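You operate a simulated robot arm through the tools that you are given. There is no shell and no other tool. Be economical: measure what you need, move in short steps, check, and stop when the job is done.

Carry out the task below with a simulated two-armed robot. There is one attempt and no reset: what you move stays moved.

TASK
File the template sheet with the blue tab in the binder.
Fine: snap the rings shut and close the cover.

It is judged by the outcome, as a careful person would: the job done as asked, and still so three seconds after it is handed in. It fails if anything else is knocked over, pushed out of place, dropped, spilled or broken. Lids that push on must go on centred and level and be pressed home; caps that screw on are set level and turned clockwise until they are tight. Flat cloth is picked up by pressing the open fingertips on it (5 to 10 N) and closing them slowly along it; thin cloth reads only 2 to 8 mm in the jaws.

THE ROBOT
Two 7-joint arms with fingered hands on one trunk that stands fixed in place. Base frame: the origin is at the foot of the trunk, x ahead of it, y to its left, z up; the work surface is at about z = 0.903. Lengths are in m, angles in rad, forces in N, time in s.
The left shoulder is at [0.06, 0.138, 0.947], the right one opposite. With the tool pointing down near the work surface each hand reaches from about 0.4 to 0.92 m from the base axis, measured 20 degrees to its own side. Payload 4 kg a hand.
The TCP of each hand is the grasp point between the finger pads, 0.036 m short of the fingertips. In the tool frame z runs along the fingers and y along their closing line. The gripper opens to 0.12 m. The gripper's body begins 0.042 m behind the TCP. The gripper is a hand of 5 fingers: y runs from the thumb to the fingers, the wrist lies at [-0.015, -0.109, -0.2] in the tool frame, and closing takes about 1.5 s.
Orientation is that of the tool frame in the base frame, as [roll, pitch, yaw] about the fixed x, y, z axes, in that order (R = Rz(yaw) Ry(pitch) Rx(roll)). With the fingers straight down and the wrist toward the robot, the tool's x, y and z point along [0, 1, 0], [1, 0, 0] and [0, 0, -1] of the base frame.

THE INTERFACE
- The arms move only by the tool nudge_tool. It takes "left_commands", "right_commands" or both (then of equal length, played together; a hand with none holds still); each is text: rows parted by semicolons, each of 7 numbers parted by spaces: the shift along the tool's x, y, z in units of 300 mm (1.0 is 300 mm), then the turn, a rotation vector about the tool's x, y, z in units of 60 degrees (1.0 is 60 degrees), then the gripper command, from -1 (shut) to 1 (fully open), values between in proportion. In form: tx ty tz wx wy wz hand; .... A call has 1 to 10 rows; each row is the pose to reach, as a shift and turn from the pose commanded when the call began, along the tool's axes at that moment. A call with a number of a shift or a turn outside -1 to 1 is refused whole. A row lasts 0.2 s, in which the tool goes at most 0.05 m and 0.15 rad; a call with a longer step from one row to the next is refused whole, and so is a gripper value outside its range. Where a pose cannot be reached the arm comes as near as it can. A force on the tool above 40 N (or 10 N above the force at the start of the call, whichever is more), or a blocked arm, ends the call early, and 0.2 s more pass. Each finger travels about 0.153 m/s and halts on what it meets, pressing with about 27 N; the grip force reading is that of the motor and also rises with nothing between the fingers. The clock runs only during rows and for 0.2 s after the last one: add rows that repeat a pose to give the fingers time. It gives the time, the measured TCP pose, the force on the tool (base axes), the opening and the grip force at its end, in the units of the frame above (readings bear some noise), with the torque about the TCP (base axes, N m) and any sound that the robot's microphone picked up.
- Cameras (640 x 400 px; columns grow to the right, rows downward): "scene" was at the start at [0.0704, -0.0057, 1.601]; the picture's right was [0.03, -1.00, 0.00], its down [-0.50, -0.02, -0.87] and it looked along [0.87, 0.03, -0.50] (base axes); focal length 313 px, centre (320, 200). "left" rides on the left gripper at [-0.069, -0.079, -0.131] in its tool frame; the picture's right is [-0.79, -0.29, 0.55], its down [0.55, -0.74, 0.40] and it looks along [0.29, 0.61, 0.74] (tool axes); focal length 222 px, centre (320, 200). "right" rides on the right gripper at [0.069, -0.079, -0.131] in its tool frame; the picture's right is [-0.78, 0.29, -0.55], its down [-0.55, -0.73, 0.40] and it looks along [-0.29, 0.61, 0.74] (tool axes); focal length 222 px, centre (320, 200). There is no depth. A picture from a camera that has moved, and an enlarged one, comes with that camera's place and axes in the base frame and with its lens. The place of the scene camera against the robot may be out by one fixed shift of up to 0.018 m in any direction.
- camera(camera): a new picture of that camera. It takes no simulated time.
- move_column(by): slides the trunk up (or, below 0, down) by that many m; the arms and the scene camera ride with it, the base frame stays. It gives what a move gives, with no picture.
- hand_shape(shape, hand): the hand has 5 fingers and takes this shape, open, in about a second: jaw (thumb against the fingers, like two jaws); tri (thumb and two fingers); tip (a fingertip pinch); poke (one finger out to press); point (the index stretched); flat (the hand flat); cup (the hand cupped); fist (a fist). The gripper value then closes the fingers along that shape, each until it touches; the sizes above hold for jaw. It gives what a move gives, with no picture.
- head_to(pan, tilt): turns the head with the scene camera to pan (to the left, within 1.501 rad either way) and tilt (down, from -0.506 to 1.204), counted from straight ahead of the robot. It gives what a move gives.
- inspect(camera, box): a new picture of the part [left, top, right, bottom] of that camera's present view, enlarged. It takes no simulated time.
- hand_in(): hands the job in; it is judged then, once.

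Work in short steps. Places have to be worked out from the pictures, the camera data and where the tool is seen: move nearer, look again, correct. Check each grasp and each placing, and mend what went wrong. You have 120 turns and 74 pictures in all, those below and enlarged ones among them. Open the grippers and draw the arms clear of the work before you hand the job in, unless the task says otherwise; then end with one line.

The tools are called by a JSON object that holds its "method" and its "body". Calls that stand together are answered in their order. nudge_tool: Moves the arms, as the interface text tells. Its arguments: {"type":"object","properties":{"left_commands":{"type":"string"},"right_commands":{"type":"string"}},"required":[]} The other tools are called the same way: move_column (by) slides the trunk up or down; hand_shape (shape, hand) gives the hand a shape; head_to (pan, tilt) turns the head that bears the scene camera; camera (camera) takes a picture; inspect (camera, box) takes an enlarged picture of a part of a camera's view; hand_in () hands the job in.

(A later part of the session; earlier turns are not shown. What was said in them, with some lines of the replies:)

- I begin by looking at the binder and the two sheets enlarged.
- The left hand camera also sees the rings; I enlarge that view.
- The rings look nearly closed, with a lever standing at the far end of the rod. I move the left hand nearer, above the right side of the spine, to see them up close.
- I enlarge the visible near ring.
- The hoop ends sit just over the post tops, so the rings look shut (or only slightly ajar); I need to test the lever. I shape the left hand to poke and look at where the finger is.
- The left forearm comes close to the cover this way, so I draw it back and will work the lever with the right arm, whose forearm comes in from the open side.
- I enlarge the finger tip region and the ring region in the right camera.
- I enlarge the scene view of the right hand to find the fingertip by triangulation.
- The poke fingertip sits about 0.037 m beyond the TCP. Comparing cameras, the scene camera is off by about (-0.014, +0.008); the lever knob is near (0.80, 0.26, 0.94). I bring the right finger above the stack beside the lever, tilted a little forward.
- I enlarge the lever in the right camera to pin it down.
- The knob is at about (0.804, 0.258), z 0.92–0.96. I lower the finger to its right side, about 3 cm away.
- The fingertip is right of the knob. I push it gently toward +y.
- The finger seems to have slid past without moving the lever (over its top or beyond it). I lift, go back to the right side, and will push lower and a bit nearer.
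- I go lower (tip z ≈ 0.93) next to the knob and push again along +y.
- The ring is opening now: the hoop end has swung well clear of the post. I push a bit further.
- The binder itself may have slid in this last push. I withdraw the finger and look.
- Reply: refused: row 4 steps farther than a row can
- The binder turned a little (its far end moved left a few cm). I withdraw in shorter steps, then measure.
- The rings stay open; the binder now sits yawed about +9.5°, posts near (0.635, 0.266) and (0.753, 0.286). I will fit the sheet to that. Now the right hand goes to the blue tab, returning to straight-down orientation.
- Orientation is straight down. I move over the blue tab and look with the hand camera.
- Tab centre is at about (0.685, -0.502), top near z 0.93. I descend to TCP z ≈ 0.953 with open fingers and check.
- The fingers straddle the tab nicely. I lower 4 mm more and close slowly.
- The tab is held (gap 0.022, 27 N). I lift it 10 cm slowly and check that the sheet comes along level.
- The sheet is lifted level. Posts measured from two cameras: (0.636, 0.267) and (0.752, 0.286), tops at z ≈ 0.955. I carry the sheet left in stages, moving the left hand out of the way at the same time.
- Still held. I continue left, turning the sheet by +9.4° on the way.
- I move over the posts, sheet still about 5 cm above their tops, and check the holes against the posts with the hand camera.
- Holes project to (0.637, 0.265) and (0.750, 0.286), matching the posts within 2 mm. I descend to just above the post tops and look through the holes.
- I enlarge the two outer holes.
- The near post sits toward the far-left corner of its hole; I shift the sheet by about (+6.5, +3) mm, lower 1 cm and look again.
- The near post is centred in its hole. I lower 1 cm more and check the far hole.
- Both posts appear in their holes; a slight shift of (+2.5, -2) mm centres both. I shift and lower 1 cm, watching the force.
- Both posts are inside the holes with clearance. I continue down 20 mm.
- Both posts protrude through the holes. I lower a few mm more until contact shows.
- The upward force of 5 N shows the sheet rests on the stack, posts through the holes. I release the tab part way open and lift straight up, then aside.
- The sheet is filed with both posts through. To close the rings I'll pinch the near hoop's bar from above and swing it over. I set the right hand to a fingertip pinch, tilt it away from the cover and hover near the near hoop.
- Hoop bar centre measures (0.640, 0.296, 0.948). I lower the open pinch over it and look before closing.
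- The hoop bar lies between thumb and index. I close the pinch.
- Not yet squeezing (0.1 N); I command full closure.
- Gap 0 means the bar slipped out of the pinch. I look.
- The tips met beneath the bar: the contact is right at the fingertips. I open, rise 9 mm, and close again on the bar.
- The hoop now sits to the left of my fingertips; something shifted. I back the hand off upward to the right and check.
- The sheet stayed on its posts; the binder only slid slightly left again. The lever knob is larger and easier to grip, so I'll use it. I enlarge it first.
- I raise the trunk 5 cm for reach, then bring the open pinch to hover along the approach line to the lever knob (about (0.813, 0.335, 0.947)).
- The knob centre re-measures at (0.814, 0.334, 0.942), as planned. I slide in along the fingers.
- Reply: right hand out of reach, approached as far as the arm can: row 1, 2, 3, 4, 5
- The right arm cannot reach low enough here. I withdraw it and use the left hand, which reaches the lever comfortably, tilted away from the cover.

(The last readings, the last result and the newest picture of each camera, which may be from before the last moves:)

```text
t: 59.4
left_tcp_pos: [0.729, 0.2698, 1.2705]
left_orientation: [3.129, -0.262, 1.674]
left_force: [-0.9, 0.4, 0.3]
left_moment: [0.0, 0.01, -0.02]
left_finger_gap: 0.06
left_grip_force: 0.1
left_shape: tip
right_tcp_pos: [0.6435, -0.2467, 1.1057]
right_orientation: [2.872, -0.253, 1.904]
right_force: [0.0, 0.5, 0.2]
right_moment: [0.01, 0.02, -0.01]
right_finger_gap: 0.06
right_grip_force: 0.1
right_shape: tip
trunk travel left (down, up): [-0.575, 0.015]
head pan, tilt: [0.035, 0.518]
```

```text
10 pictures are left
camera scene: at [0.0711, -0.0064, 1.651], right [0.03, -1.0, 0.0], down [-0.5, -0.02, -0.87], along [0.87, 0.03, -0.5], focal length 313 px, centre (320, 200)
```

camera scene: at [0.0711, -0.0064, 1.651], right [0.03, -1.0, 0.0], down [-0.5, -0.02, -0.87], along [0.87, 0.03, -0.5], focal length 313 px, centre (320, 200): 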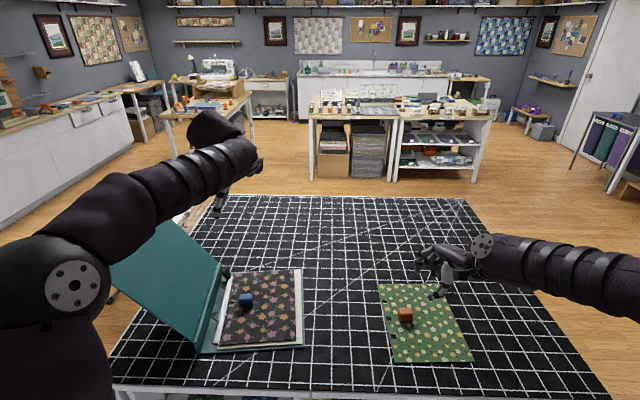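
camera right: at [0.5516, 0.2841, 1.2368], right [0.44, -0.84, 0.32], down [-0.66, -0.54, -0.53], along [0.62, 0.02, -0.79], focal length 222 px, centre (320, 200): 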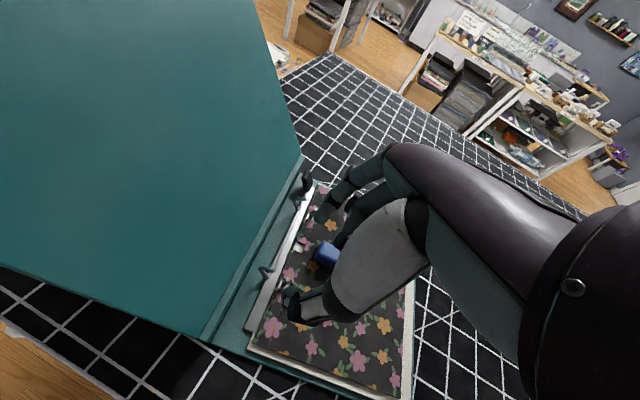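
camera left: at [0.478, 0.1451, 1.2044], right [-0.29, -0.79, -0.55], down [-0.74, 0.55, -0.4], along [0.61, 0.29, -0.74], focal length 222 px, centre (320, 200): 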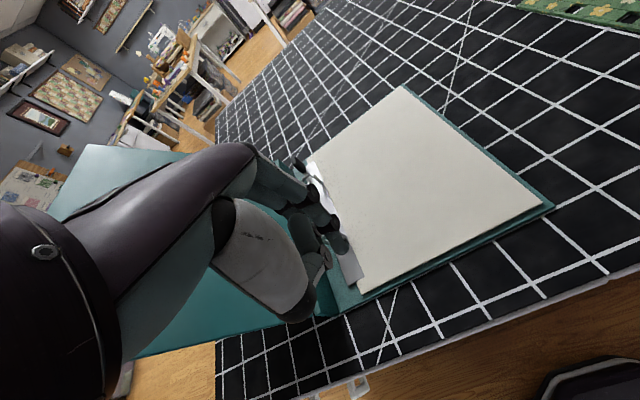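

Clear of the cover. I lower the left hand to 8 cm above the grip pose on the lever and check.

{"method": "nudge_tool", "body": {"left_commands": "-0.015 0.05 0.12 0 0 0 0; -0.03 0.1 0.25 0 0 0 0; -0.05 0.15 0.38 0 0 0 0; -0.07 0.2 0.51 0 0 0 0; -0.09 0.25 0.63 0 0 0 0; -0.105 0.298 0.743 0 0 0 0; -0.105 0.298 0.743 0 0 0 0"}}

{"method": "inspect", "body": {"camera": "left", "box": [230, 140, 430, 340]}}

```text
t: 61.0
left_tcp_pos: [0.8191, 0.3056, 1.0489]
left_orientation: [3.126, -0.263, 1.673]
left_force: [0.8, -0.2, 0.9]
left_moment: [-0.01, -0.01, 0.0]
left_finger_gap: 0.0601
left_grip_force: 0.0
left_shape: tip
right_tcp_pos: [0.6424, -0.2459, 1.1064]
right_orientation: [2.871, -0.252, 1.903]
right_force: [1.1, -0.4, -0.9]
right_moment: [-0.01, 0.0, 0.03]
right_finger_gap: 0.0601
right_grip_force: 0.1
right_shape: tip
trunk travel left (down, up): [-0.575, 0.015]
head pan, tilt: [0.035, 0.518]
```

```text
2.00 times, centred on (330, 240) of left
camera zoom: at [0.7491, 0.1986, 1.1555], right [-0.22, -0.64, -0.74], down [-0.79, 0.56, -0.25], along [0.57, 0.53, -0.63], focal length 444 px, centre (300, 120)
```

zoom: 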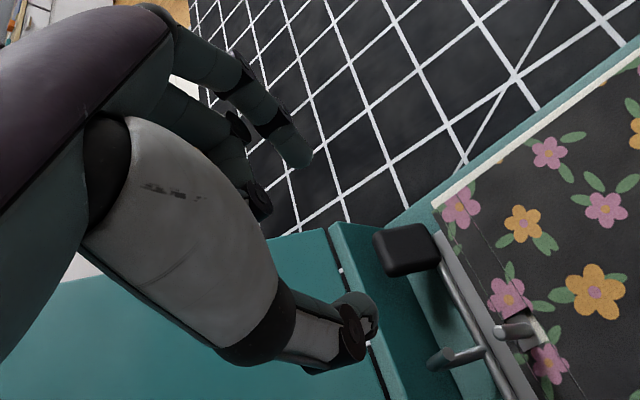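

The knob lies on the pinch axis. I slide in and close slowly on it.

{"method": "nudge_tool", "body": {"left_commands": "0 -0.003 0.1 0 0 0 0; 0 -0.003 0.19 0 0 0 0; 0 -0.003 0.24 0 0 0 0; 0 -0.003 0.262 0 0 0 0; 0 -0.003 0.262 0 0 0 -0.25; 0 -0.003 0.262 0 0 0 -0.5; 0 -0.003 0.262 0 0 0 -0.7; 0 -0.003 0.262 0 0 0 -0.9; 0 -0.003 0.262 0 0 0 -1; 0 -0.003 0.262 0 0 0 -1"}}

{"method": "inspect", "body": {"camera": "left", "box": [260, 180, 400, 330]}}

```text
t: 63.2
left_tcp_pos: [0.8171, 0.3255, 0.9714]
left_orientation: [3.129, -0.263, 1.672]
left_force: [3.2, -3.5, 5.4]
left_moment: [-0.07, -0.12, -0.03]
left_finger_gap: 0.0153
left_grip_force: 26.7
left_shape: tip
right_tcp_pos: [0.6434, -0.2468, 1.1056]
right_orientation: [2.872, -0.253, 1.902]
right_force: [-0.2, -0.9, 0.3]
right_moment: [-0.01, -0.03, -0.04]
right_finger_gap: 0.0599
right_grip_force: 0.0
right_shape: tip
trunk travel left (down, up): [-0.575, 0.015]
head pan, tilt: [0.035, 0.518]
```

```text
2.67 times, centred on (330, 255) of left
camera zoom: at [0.7473, 0.218, 1.0801], right [-0.22, -0.64, -0.74], down [-0.79, 0.56, -0.25], along [0.57, 0.53, -0.63], focal length 592 px, centre (293, 53)
```

zoom: 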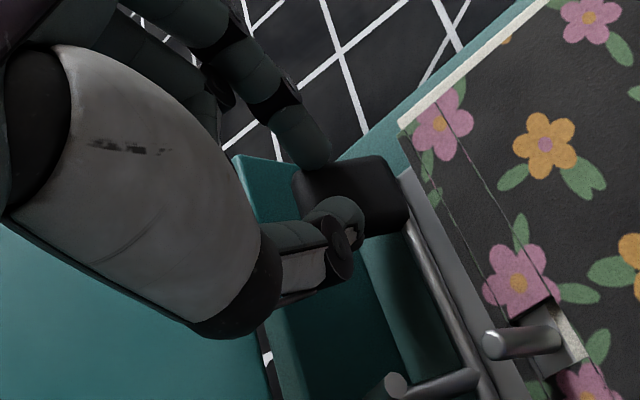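

The knob is firmly gripped (gap 15 mm, 27 N). I swing it to the right along its arc.

{"method": "nudge_tool", "body": {"left_commands": "-0.015 -0.0015 -0.008 0 0 0 -1; -0.0303 -0.003 -0.015 0 0 0 -1; -0.044 -0.0045 -0.018 0 0 0 -1; -0.0568 -0.006 -0.019 0 0 0 -1; -0.078 -0.008 -0.016 0 0 0 -1; -0.078 -0.008 -0.016 0 0 0 -1"}}

{"method": "inspect", "body": {"camera": "left", "box": [280, 180, 420, 330]}}

```text
t: 64.6
left_tcp_pos: [0.8172, 0.3045, 0.9729]
left_orientation: [3.127, -0.262, 1.675]
left_force: [1.2, 6.1, 11.1]
left_moment: [0.34, -0.08, 0.02]
left_finger_gap: 0.0136
left_grip_force: 27.3
left_shape: tip
right_tcp_pos: [0.6424, -0.2453, 1.1056]
right_orientation: [2.87, -0.252, 1.903]
right_force: [-0.7, 0.0, -0.6]
right_moment: [0.0, -0.03, -0.02]
right_finger_gap: 0.0598
right_grip_force: 0.1
right_shape: tip
trunk travel left (down, up): [-0.575, 0.015]
head pan, tilt: [0.035, 0.518]
```

```text
2.67 times, centred on (350, 255) of left
camera zoom: at [0.747, 0.1956, 1.0798], right [-0.22, -0.64, -0.74], down [-0.79, 0.56, -0.25], along [0.57, 0.53, -0.63], focal length 592 px, centre (240, 53)
```

zoom: 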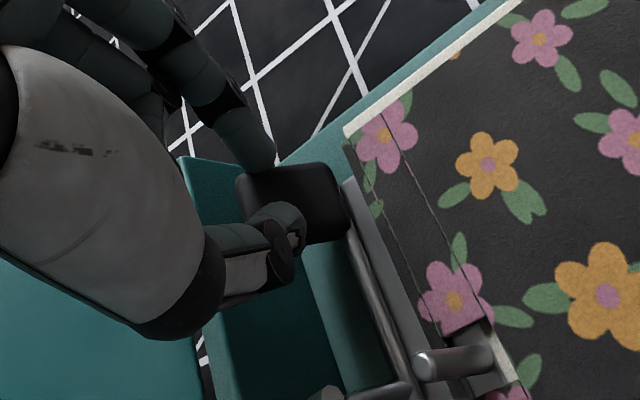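

Part of the motion turned the lever and part slid the binder back toward its original place. I continue further right.

{"method": "nudge_tool", "body": {"left_commands": "-0.02 -0.002 -0.008 0 0 0 -1; -0.04 -0.004 -0.015 0 0 0 -1; -0.06 -0.006 -0.018 0 0 0 -1; -0.08 -0.008 -0.021 0 0 0 -1; -0.08 -0.008 -0.021 0 0 0 -1"}}

{"method": "inspect", "body": {"camera": "left", "box": [280, 180, 460, 360]}}

```text
t: 65.8
left_tcp_pos: [0.8158, 0.2772, 0.9728]
left_orientation: [3.126, -0.261, 1.675]
left_force: [1.2, 6.6, 16.7]
left_moment: [0.58, -0.2, 0.08]
left_finger_gap: 0.013
left_grip_force: 26.9
left_shape: tip
right_tcp_pos: [0.6423, -0.2456, 1.1076]
right_orientation: [2.87, -0.252, 1.903]
right_force: [0.1, -0.7, 0.6]
right_moment: [-0.05, -0.04, -0.02]
right_finger_gap: 0.0599
right_grip_force: 0.2
right_shape: tip
trunk travel left (down, up): [-0.575, 0.015]
head pan, tilt: [0.035, 0.518]
```

```text
2.22 times, centred on (370, 270) of left
camera zoom: at [0.7466, 0.1692, 1.08], right [-0.22, -0.64, -0.74], down [-0.79, 0.56, -0.25], along [0.57, 0.53, -0.63], focal length 494 px, centre (209, 44)
```

zoom: 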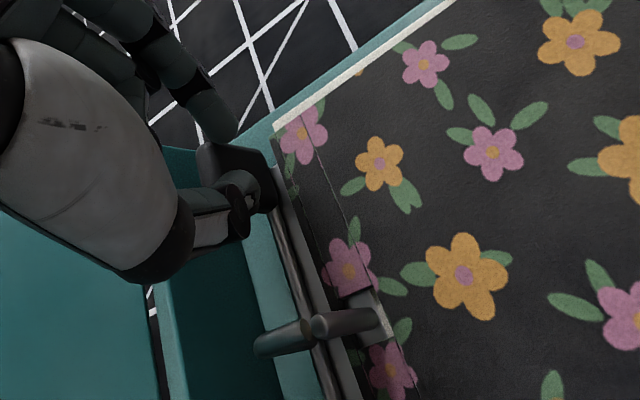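

The hoop end now meets the post top. I release the knob, lift away, and look at the rings.

{"method": "nudge_tool", "body": {"left_commands": "0 0 0 0 0 0 -0.6; 0 0 0 0 0 0 -0.2; 0 0 0 0 0 0 0; 0 0 -0.06 0 0 0 0; 0 0 -0.18 0 0 0 0; 0 0 -0.32 0 0 0 0; 0 0 -0.46 0 0 0 0; 0 -0.1 -0.58 0 0 0 0; 0 -0.24 -0.66 0 0 0 0; 0 -0.38 -0.74 0 0 0 0"}}

{"method": "inspect", "body": {"camera": "left", "box": [330, 170, 490, 310]}}

```text
t: 68.0
left_tcp_pos: [0.7048, 0.2102, 1.1847]
left_orientation: [3.127, -0.261, 1.674]
left_force: [0.4, -0.2, -0.3]
left_moment: [-0.02, -0.02, -0.03]
left_finger_gap: 0.0597
left_grip_force: 0.0
left_shape: tip
right_tcp_pos: [0.6398, -0.2456, 1.1062]
right_orientation: [2.871, -0.253, 1.903]
right_force: [-0.4, -0.3, 0.3]
right_moment: [-0.01, -0.02, 0.01]
right_finger_gap: 0.06
right_grip_force: 0.1
right_shape: tip
trunk travel left (down, up): [-0.575, 0.015]
head pan, tilt: [0.035, 0.518]
```

```text
2.86 times, centred on (410, 240) of left
camera zoom: at [0.6346, 0.102, 1.2923], right [-0.22, -0.64, -0.74], down [-0.79, 0.56, -0.25], along [0.57, 0.53, -0.63], focal length 635 px, centre (63, 86)
```

zoom: 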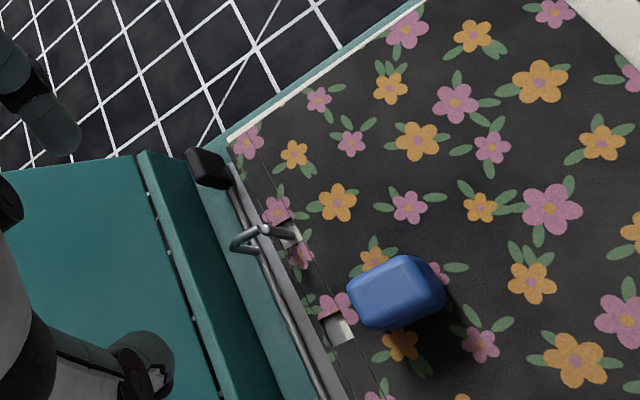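

The ring looks shut or nearly so; I will press the hoops down to make sure it snaps. First the left hand withdraws and the right hand takes the poke shape.

{"method": "nudge_tool", "body": {"left_commands": "0.035 0 -0.13 0 0 0 0; 0.07 0 -0.26 0 0 0 0; 0.105 0 -0.39 0 0 0 0; 0.138 0 -0.515 0 0 0 0; 0.235 -0.115 -0.52 0 0 0 0; 0.332 -0.23 -0.525 0 0 0 0; 0.429 -0.345 -0.53 0 0 0 0; 0.526 -0.46 -0.535 0 0 0 0; 0.623 -0.575 -0.54 0 0 0 0; 0.72 -0.69 -0.545 0 0 0 0"}}

{"method": "hand_shape", "body": {"hand": "right", "shape": "poke"}}

```text
t: 70.2
left_tcp_pos: [0.4798, 0.355, 1.3949]
left_orientation: [3.128, -0.264, 1.672]
left_force: [0.5, 0.5, -0.1]
left_moment: [0.02, 0.0, 0.0]
left_finger_gap: 0.0598
left_grip_force: 0.2
left_shape: tip
right_tcp_pos: [0.6429, -0.2461, 1.1071]
right_orientation: [2.87, -0.254, 1.902]
right_force: [0.1, -0.2, 0.2]
right_moment: [-0.01, -0.01, -0.03]
right_finger_gap: 0.0601
right_grip_force: 0.0
right_shape: tip
trunk travel left (down, up): [-0.575, 0.015]
head pan, tilt: [0.035, 0.518]
```

```text
t: 71.1
left_tcp_pos: [0.4803, 0.3553, 1.3936]
left_orientation: [3.128, -0.261, 1.674]
left_force: [0.3, 0.0, 0.1]
left_moment: [0.01, -0.03, 0.02]
left_finger_gap: 0.0597
left_grip_force: 0.1
left_shape: tip
right_tcp_pos: [0.6435, -0.2463, 1.1063]
right_orientation: [2.87, -0.253, 1.903]
right_force: [0.0, -0.9, -0.6]
right_moment: [0.0, 0.03, -0.03]
right_finger_gap: 0.0001
right_grip_force: 0.1
right_shape: poke
trunk travel left (down, up): [-0.575, 0.015]
head pan, tilt: [0.035, 0.518]
```

The scene view is free now; I take an enlarged look at both rings.

{"method": "inspect", "body": {"camera": "scene", "box": [195, 260, 265, 350]}}

```text
4.44 times, centred on (230, 305) of scene
camera zoom: at [0.0705, -0.0058, 1.651], right [0.03, -1.0, 0.0], down [-0.5, -0.02, -0.87], along [0.87, 0.03, -0.5], focal length 1392 px, centre (720, -267)
```

zoom: 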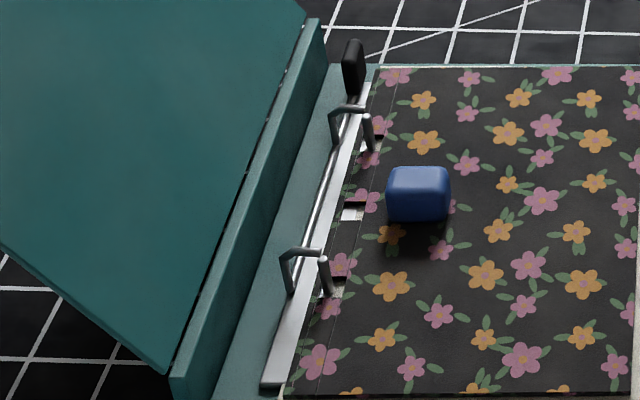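

Both hoop ends meet their posts and the binder is squarely back in place. I bring the right poke finger over the near hoop to press it home.

{"method": "nudge_tool", "body": {"right_commands": "0.12 0.03 0.04 0 0 0 1; 0.25 0.06 0.085 0 0 0 1; 0.39 0.1 0.13 0 0 0 1; 0.53 0.135 0.18 0 0 0 1; 0.67 0.17 0.225 0 0 0 1; 0.799 0.201 0.27 0 0 0 1; 0.799 0.201 0.27 0 0 0 1"}}

{"method": "nudge_tool", "body": {"right_commands": "0.12 0.022 0.06 0 0 0 1; 0.25 0.045 0.14 0 0 0 1; 0.38 0.07 0.22 0 0 0 1; 0.5 0.09 0.3 0 0 0 1; 0.62 0.115 0.39 0 0 0 1; 0.724 0.134 0.467 0 0 0 1; 0.724 0.134 0.467 0 0 0 1"}}

{"method": "inspect", "body": {"camera": "right", "box": [240, 170, 380, 330]}}

```text
t: 72.7
left_tcp_pos: [0.4816, 0.3538, 1.3954]
left_orientation: [3.128, -0.263, 1.674]
left_force: [0.1, -0.4, 0.0]
left_moment: [0.01, 0.02, -0.01]
left_finger_gap: 0.0598
left_grip_force: 0.0
left_shape: tip
right_tcp_pos: [0.6371, 0.0147, 1.1067]
right_orientation: [2.873, -0.254, 1.902]
right_force: [0.5, -0.1, -0.4]
right_moment: [0.01, 0.02, 0.0]
right_finger_gap: 0.0001
right_grip_force: 0.2
right_shape: poke
trunk travel left (down, up): [-0.575, 0.015]
head pan, tilt: [0.035, 0.518]
```

```text
t: 74.3
left_tcp_pos: [0.481, 0.3546, 1.3932]
left_orientation: [3.13, -0.262, 1.674]
left_force: [0.3, -0.7, 0.3]
left_moment: [0.02, -0.02, 0.01]
left_finger_gap: 0.0599
left_grip_force: 0.1
left_shape: tip
right_tcp_pos: [0.6288, 0.2651, 1.0418]
right_orientation: [2.87, -0.256, 1.904]
right_force: [-0.2, 0.0, 0.1]
right_moment: [0.0, -0.01, -0.01]
right_finger_gap: 0.0
right_grip_force: 0.0
right_shape: poke
trunk travel left (down, up): [-0.575, 0.015]
head pan, tilt: [0.035, 0.518]
```

```text
2.50 times, centred on (310, 250) of right
camera zoom: at [0.5108, 0.2684, 1.1598], right [0.42, -0.82, 0.39], down [-0.44, -0.56, -0.7], along [0.79, 0.12, -0.6], focal length 555 px, centre (345, 75)
```

zoom: 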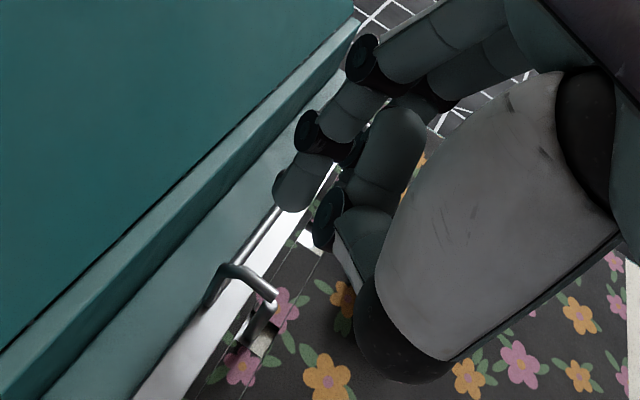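

The bar runs from y 0.29 to 0.269 at x ≈ 0.637, straight under my fingertip. I press down gently until contact.

{"method": "nudge_tool", "body": {"right_commands": "-0.029 -0.0136 0.0956 0 0 0 1; -0.0443 -0.0291 0.1516 0 0 0 1; -0.0477 -0.0325 0.164 0 0 0 1; -0.051 -0.036 0.1765 0 0 0 1; -0.051 -0.036 0.1765 0 0 0 1"}}

```text
t: 75.5
left_tcp_pos: [0.4797, 0.3543, 1.3942]
left_orientation: [3.128, -0.261, 1.674]
left_force: [-1.1, -0.6, -0.4]
left_moment: [0.03, 0.0, -0.02]
left_finger_gap: 0.06
left_grip_force: 0.0
left_shape: tip
right_tcp_pos: [0.6339, 0.2668, 0.9843]
right_orientation: [2.869, -0.253, 1.902]
right_force: [4.4, 0.4, 1.9]
right_moment: [0.01, -0.18, 0.01]
right_finger_gap: 0.0
right_grip_force: 0.1
right_shape: poke
trunk travel left (down, up): [-0.575, 0.015]
head pan, tilt: [0.035, 0.518]
```

The contact pushes sideways (+x), so the finger is on the far flank of the bar. I rise, shift 7 mm nearer, and press again.

{"method": "nudge_tool", "body": {"right_commands": "0.01 0.0104 -0.0373 0 0 0 1; 0.0174 -0.0114 -0.0413 0 0 0 1; 0.0107 -0.0184 -0.0164 0 0 0 1; 0.0057 -0.0235 0.0022 0 0 0 1; 0.0024 -0.027 0.0146 0 0 0 1; 0.0024 -0.027 0.0146 0 0 0 1"}}

```text
t: 76.9
left_tcp_pos: [0.4779, 0.3539, 1.3957]
left_orientation: [3.126, -0.261, 1.674]
left_force: [0.1, 0.0, -1.1]
left_moment: [-0.02, 0.02, 0.01]
left_finger_gap: 0.0598
left_grip_force: 0.0
left_shape: tip
right_tcp_pos: [0.6267, 0.2664, 0.9812]
right_orientation: [2.865, -0.252, 1.903]
right_force: [-6.8, -6.9, 32.9]
right_moment: [-0.13, -0.12, -0.04]
right_finger_gap: 0.0
right_grip_force: 0.1
right_shape: poke
trunk travel left (down, up): [-0.575, 0.015]
head pan, tilt: [0.035, 0.518]
```

33 N presses straight down with no further give, so the rings are shut. I lift the right hand away to the right, clear of the cover's swing.

{"method": "nudge_tool", "body": {"right_commands": "0.025 0.026 -0.093 0 0 0 1; 0.06 0.06 -0.22 0 0 0 1; 0.02 0.05 -0.3 0 0 0 1; -0.1 0.02 -0.35 0 0 0 1; -0.22 -0.02 -0.4 0 0 0 1; -0.34 -0.06 -0.44 0 0 0 1; -0.47 -0.1 -0.48 0 0 0 1; -0.6 -0.14 -0.52 0 0 0 1; -0.73 -0.18 -0.56 0 0 0 1; -0.85 -0.21 -0.6 0 0 0 1"}}

{"method": "hand_shape", "body": {"hand": "left", "shape": "flat"}}

```text
t: 79.1
left_tcp_pos: [0.4802, 0.3536, 1.3958]
left_orientation: [3.13, -0.262, 1.673]
left_force: [-1.2, 0.2, -0.6]
left_moment: [0.01, 0.03, 0.03]
left_finger_gap: 0.0598
left_grip_force: 0.1
left_shape: tip
right_tcp_pos: [0.6157, -0.0397, 1.0674]
right_orientation: [2.871, -0.253, 1.903]
right_force: [0.2, 0.0, -0.1]
right_moment: [-0.01, -0.02, 0.0]
right_finger_gap: 0.0
right_grip_force: 0.0
right_shape: poke
trunk travel left (down, up): [-0.575, 0.015]
head pan, tilt: [0.035, 0.518]
```

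```text
t: 80.0
left_tcp_pos: [0.4824, 0.3549, 1.3945]
left_orientation: [3.129, -0.264, 1.674]
left_force: [0.5, -0.5, 0.7]
left_moment: [0.01, 0.0, 0.04]
left_finger_gap: 0.1142
left_grip_force: 0.1
left_shape: flat
right_tcp_pos: [0.6162, -0.0382, 1.0669]
right_orientation: [2.872, -0.253, 1.904]
right_force: [0.8, -0.2, -0.5]
right_moment: [0.01, 0.03, -0.06]
right_finger_gap: 0.0
right_grip_force: 0.1
right_shape: poke
trunk travel left (down, up): [-0.575, 0.015]
head pan, tilt: [0.035, 0.518]
```

I clear the right hand further and carry the left (flat) hand over to the outer side of the cover, staying above its top edge.

{"method": "nudge_tool", "body": {"left_commands": "0.08 0.03 0.035 0 -0.03 0 1; 0.16 0.07 0.07 0 -0.06 0 1; 0.24 0.12 0.11 0 -0.1 0 1; 0.33 0.17 0.15 0 -0.14 0 1; 0.42 0.23 0.2 0 -0.18 0 1; 0.51 0.29 0.24 0 -0.22 0 1; 0.597 0.357 0.287 0 -0.25 0 1; 0.597 0.357 0.287 0 -0.25 0 1", "right_commands": "-0.08 -0.02 -0.03 0 0 0 1; -0.16 -0.04 -0.06 0 0 0 1; -0.24 -0.065 -0.085 0 0 0 1; -0.32 -0.09 -0.11 0 0 0 1; -0.4 -0.11 -0.14 0 0 0 1; -0.48 -0.13 -0.165 0 0 0 1; -0.55 -0.15 -0.19 0 0 0 1; -0.61 -0.167 -0.21 0 0 0 1"}}

{"method": "camera", "body": {"camera": "scene"}}

```text
t: 81.8
left_tcp_pos: [0.567, 0.5564, 1.3602]
left_orientation: [3.128, 0.0, 1.669]
left_force: [-0.7, -1.0, -1.1]
left_moment: [0.02, -0.01, 0.0]
left_finger_gap: 0.1142
left_grip_force: 0.1
left_shape: flat
right_tcp_pos: [0.6187, -0.2377, 1.066]
right_orientation: [2.871, -0.255, 1.904]
right_force: [-0.5, -0.3, -0.7]
right_moment: [0.03, -0.01, 0.01]
right_finger_gap: 0.0
right_grip_force: 0.1
right_shape: poke
trunk travel left (down, up): [-0.575, 0.015]
head pan, tilt: [0.035, 0.518]
```

```text
2 pictures are left
camera scene: at [0.0693, -0.0072, 1.6511], right [0.03, -1.0, 0.0], down [-0.49, -0.02, -0.87], along [0.87, 0.03, -0.5], focal length 313 px, centre (320, 200)
```

scene: 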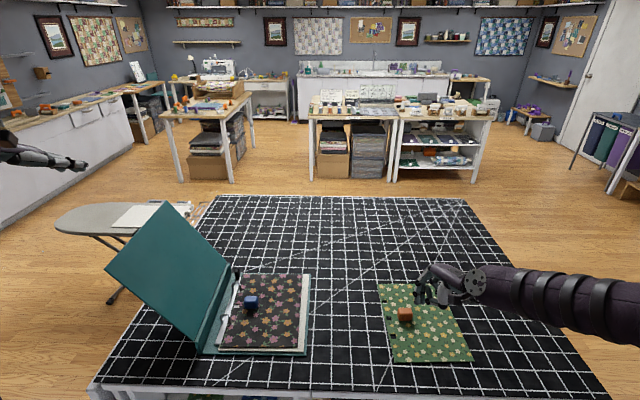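

The cover's free edge is at about y 0.49, z 1.185. I lower the flat left hand outside it, to z 1.14.

{"method": "nudge_tool", "body": {"left_commands": "0.1 0 0 0 0 0 1; 0.13 0 0.12 0 0 0 1; 0.13 0 0.25 0 0 0 1; 0.13 0 0.38 0 0 0 1; 0.13 0 0.51 0 0 0 1; 0.13 0 0.63 0 0 0 1; 0.13 0 0.733 0 0 0 1; 0.13 0 0.733 0 0 0 1"}}

```text
t: 83.6
left_tcp_pos: [0.5686, 0.595, 1.1397]
left_orientation: [3.128, 0.0, 1.67]
left_force: [0.3, 0.3, 0.4]
left_moment: [0.0, 0.02, -0.01]
left_finger_gap: 0.1143
left_grip_force: 0.0
left_shape: flat
right_tcp_pos: [0.6191, -0.2382, 1.0651]
right_orientation: [2.871, -0.254, 1.905]
right_force: [0.2, 0.2, -0.3]
right_moment: [0.0, -0.02, 0.0]
right_finger_gap: 0.0
right_grip_force: 0.1
right_shape: poke
trunk travel left (down, up): [-0.575, 0.015]
head pan, tilt: [0.035, 0.518]
```

Now I push right with the hand's side, rising slightly with the edge.

{"method": "nudge_tool", "body": {"left_commands": "-0.1 0 0 0 0 0 1; -0.2 0 0 0 0 0 1; -0.29 0 -0.01 0 0 0 1; -0.38 0 -0.03 0 0 0 1; -0.47 0 -0.06 0 0 0 1; -0.56 0 -0.09 0 0 0 1; -0.64 0 -0.12 0 0 0 1; -0.64 0 -0.12 0 0 0 1"}}

```text
t: 85.4
left_tcp_pos: [0.5863, 0.4039, 1.175]
left_orientation: [3.13, -0.001, 1.669]
left_force: [0.2, 0.3, -0.4]
left_moment: [-0.03, 0.02, -0.05]
left_finger_gap: 0.1141
left_grip_force: 0.2
left_shape: flat
right_tcp_pos: [0.6194, -0.2371, 1.0664]
right_orientation: [2.872, -0.254, 1.905]
right_force: [0.5, -0.1, -0.4]
right_moment: [-0.02, 0.0, 0.01]
right_finger_gap: 0.0001
right_grip_force: 0.1
right_shape: poke
trunk travel left (down, up): [-0.575, 0.015]
head pan, tilt: [0.035, 0.518]
```

No resisting force; I check the cover with one picture.

{"method": "camera", "body": {"camera": "scene"}}

```text
1 pictures are left
camera scene: at [0.0707, -0.0054, 1.651], right [0.03, -1.0, 0.0], down [-0.5, -0.02, -0.87], along [0.87, 0.03, -0.5], focal length 313 px, centre (320, 200)
```

scene: 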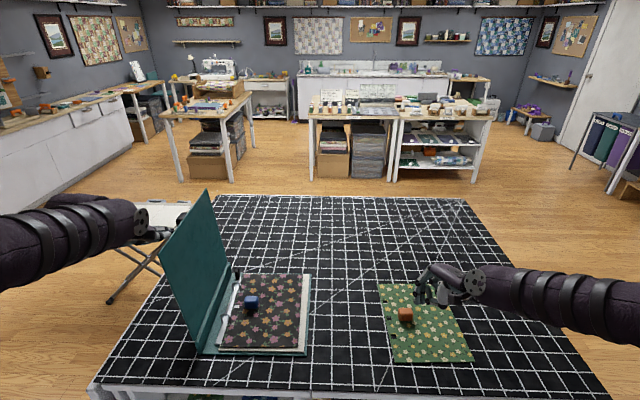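

The cover follows and is now almost vertical. I continue along the arc over to the right and down.

{"method": "nudge_tool", "body": {"left_commands": "-0.115 0 -0.012 0 0 0 1; -0.23 0 -0.017 0 0 0 1; -0.346 0 0.005 0 0 0 1; -0.463 0 0.033 0 0 0 1; -0.555 0 0.08 0 0 0 1; -0.647 0 0.133 0 0 0 1; -0.73 0 0.19 0 0 0 1; -0.813 0 0.25 0 0 0 1; -0.9 0 0.367 0 0 0 1; -0.9 0 0.367 0 0 0 1"}}

```text
t: 87.6
left_tcp_pos: [0.6139, 0.1375, 1.064]
left_orientation: [3.128, 0.001, 1.669]
left_force: [-1.0, 0.2, 0.3]
left_moment: [0.0, 0.02, 0.0]
left_finger_gap: 0.0001
left_grip_force: 0.1
left_shape: flat
right_tcp_pos: [0.6188, -0.2372, 1.0669]
right_orientation: [2.871, -0.253, 1.904]
right_force: [-0.1, -0.1, -0.5]
right_moment: [0.03, 0.08, -0.01]
right_finger_gap: 0.0
right_grip_force: 0.2
right_shape: poke
trunk travel left (down, up): [-0.575, 0.015]
head pan, tilt: [0.035, 0.518]
```

I lower the hand onto the cover to press it shut, watching the force.

{"method": "nudge_tool", "body": {"left_commands": "0 0 0.05 0 0 0 1; 0 0 0.1 0 0 0 1; 0 0 0.15 0 0 0 1; 0 0 0.19 0 0 0 1; 0 0 0.22 0 0 0 1; 0 0 0.22 0 0 0 1"}}

```text
t: 89.0
left_tcp_pos: [0.6149, 0.1373, 0.9989]
left_orientation: [3.128, 0.001, 1.67]
left_force: [-0.1, -0.7, 0.2]
left_moment: [0.01, -0.05, 0.04]
left_finger_gap: 0.0
left_grip_force: 0.1
left_shape: flat
right_tcp_pos: [0.6191, -0.2369, 1.0657]
right_orientation: [2.871, -0.252, 1.903]
right_force: [-0.2, -0.1, -0.3]
right_moment: [0.03, 0.01, -0.01]
right_finger_gap: 0.0002
right_grip_force: 0.0
right_shape: poke
trunk travel left (down, up): [-0.575, 0.015]
head pan, tilt: [0.035, 0.518]
```

{"method": "nudge_tool", "body": {"left_commands": "0 0 0.025 0 0 0 1; 0 0 0.05 0 0 0 1; 0 0 0.075 0 0 0 1; 0 0 0.09 0 0 0 1; 0 0 0.09 0 0 0 1"}}

```text
t: 90.2
left_tcp_pos: [0.616, 0.1391, 0.9728]
left_orientation: [3.128, 0.001, 1.669]
left_force: [0.0, -1.2, 0.5]
left_moment: [0.04, -0.02, 0.0]
left_finger_gap: 0.0
left_grip_force: 0.0
left_shape: flat
right_tcp_pos: [0.6192, -0.2375, 1.0661]
right_orientation: [2.871, -0.252, 1.904]
right_force: [-0.2, -0.1, -0.7]
right_moment: [-0.03, -0.02, 0.02]
right_finger_gap: 0.0001
right_grip_force: 0.1
right_shape: poke
trunk travel left (down, up): [-0.575, 0.015]
head pan, tilt: [0.035, 0.518]
```

{"method": "nudge_tool", "body": {"left_commands": "0 0 0.02 0 0 0 1; 0 0 0.04 0 0 0 1; 0 0 0.055 0 0 0 1; 0 0 0.055 0 0 0 1"}}

```text
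t: 91.2
left_tcp_pos: [0.6147, 0.1374, 0.9585]
left_orientation: [3.122, 0.0, 1.669]
left_force: [-8.1, -0.6, 16.1]
left_moment: [0.44, -2.09, 0.08]
left_finger_gap: 0.0002
left_grip_force: 0.1
left_shape: flat
right_tcp_pos: [0.6175, -0.2389, 1.0666]
right_orientation: [2.869, -0.252, 1.905]
right_force: [0.2, -0.4, 1.1]
right_moment: [0.01, 0.0, -0.01]
right_finger_gap: 0.0
right_grip_force: 0.1
right_shape: poke
trunk travel left (down, up): [-0.575, 0.015]
head pan, tilt: [0.035, 0.518]
```

Firm contact at z ≈ 0.955 (16 N), consistent with the closed cover. I lift straight up, draw back toward the robot, and use the last picture to check.

{"method": "nudge_tool", "body": {"left_commands": "0 0 -0.05 0 0 0 1; 0 0 -0.15 0 0 0 1; 0 0 -0.3 0 0 0 1; 0 0 -0.45 0 0 0 1; 0.02 -0.08 -0.58 0 0 0 1; 0.08 -0.18 -0.68 0 0 0 1; 0.16 -0.27 -0.78 0 0 0 1; 0.25 -0.36 -0.86 0 0 0 1; 0.36 -0.42 -0.92 0 0 0 1; 0.48 -0.46 -0.96 0 0 0 1", "right_commands": "0 0 0 0 0 0 1; 0 0 0 0 0 0 1; 0 0 -0.05 0 0 0 1; 0 -0.05 -0.15 0 0 0 1; 0 -0.1 -0.25 0 0 0 1; 0 -0.15 -0.35 0 0 0 1; -0.05 -0.2 -0.45 0 0 0 1; -0.05 -0.25 -0.55 0 0 0 1; -0.05 -0.25 -0.65 0 0 0 1; -0.05 -0.25 -0.65 0 0 0 1"}}

{"method": "camera", "body": {"camera": "scene"}}

```text
t: 93.4
left_tcp_pos: [0.4618, 0.2701, 1.2403]
left_orientation: [3.131, 0.0, 1.669]
left_force: [0.2, -0.4, -1.0]
left_moment: [-0.03, 0.01, 0.0]
left_finger_gap: 0.0
left_grip_force: 0.1
left_shape: flat
right_tcp_pos: [0.5195, -0.3297, 1.2259]
right_orientation: [2.871, -0.253, 1.904]
right_force: [0.3, 0.1, 0.7]
right_moment: [0.0, 0.0, -0.07]
right_finger_gap: 0.0
right_grip_force: 0.0
right_shape: poke
trunk travel left (down, up): [-0.575, 0.015]
head pan, tilt: [0.035, 0.518]
```

```text
0 pictures are left
camera scene: at [0.0697, -0.005, 1.6511], right [0.03, -1.0, 0.0], down [-0.5, -0.02, -0.87], along [0.87, 0.03, -0.5], focal length 313 px, centre (320, 200)
```

scene: 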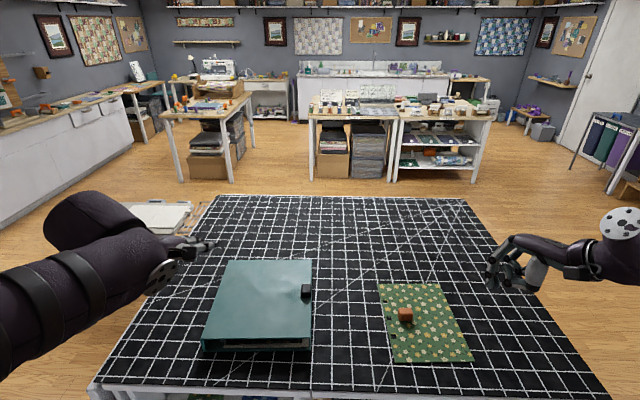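

The cover lies closed and flat, the binder is in place and the green sheet undisturbed. I open both hands, then hand in.

{"method": "hand_shape", "body": {"hand": "left", "shape": "jaw"}}

{"method": "hand_shape", "body": {"hand": "right", "shape": "jaw"}}

```text
t: 94.3
left_tcp_pos: [0.462, 0.2691, 1.2401]
left_orientation: [3.129, 0.0, 1.672]
left_force: [0.1, 0.4, 0.2]
left_moment: [0.03, 0.0, 0.02]
left_finger_gap: 0.1197
left_grip_force: 0.0
left_shape: jaw
right_tcp_pos: [0.5206, -0.3324, 1.2254]
right_orientation: [2.872, -0.253, 1.903]
right_force: [-0.1, -1.3, -0.5]
right_moment: [-0.01, -0.01, 0.0]
right_finger_gap: 0.0
right_grip_force: 0.0
right_shape: poke
trunk travel left (down, up): [-0.575, 0.015]
head pan, tilt: [0.035, 0.518]
```

```text
t: 95.2
left_tcp_pos: [0.4636, 0.2691, 1.2397]
left_orientation: [3.129, -0.001, 1.671]
left_force: [0.0, 1.1, -0.3]
left_moment: [0.02, 0.02, 0.02]
left_finger_gap: 0.1198
left_grip_force: 0.0
left_shape: jaw
right_tcp_pos: [0.5199, -0.3321, 1.2259]
right_orientation: [2.87, -0.254, 1.906]
right_force: [0.3, -0.1, -0.5]
right_moment: [0.0, -0.01, 0.01]
right_finger_gap: 0.12
right_grip_force: 0.1
right_shape: jaw
trunk travel left (down, up): [-0.575, 0.015]
head pan, tilt: [0.035, 0.518]
```

Both hands are open and clear of the work, so I hand the job in.

{"method": "hand_in", "body": {}}

```text
The job is handed in.
```

The blue-tab sheet is in the binder with both ring posts through its holes, and the cover is closed; the rings look shut and took a 33 N press without moving, though no snap was heard, and the binder slid a few centimetres while I worked the lever, then went back close to where it started.
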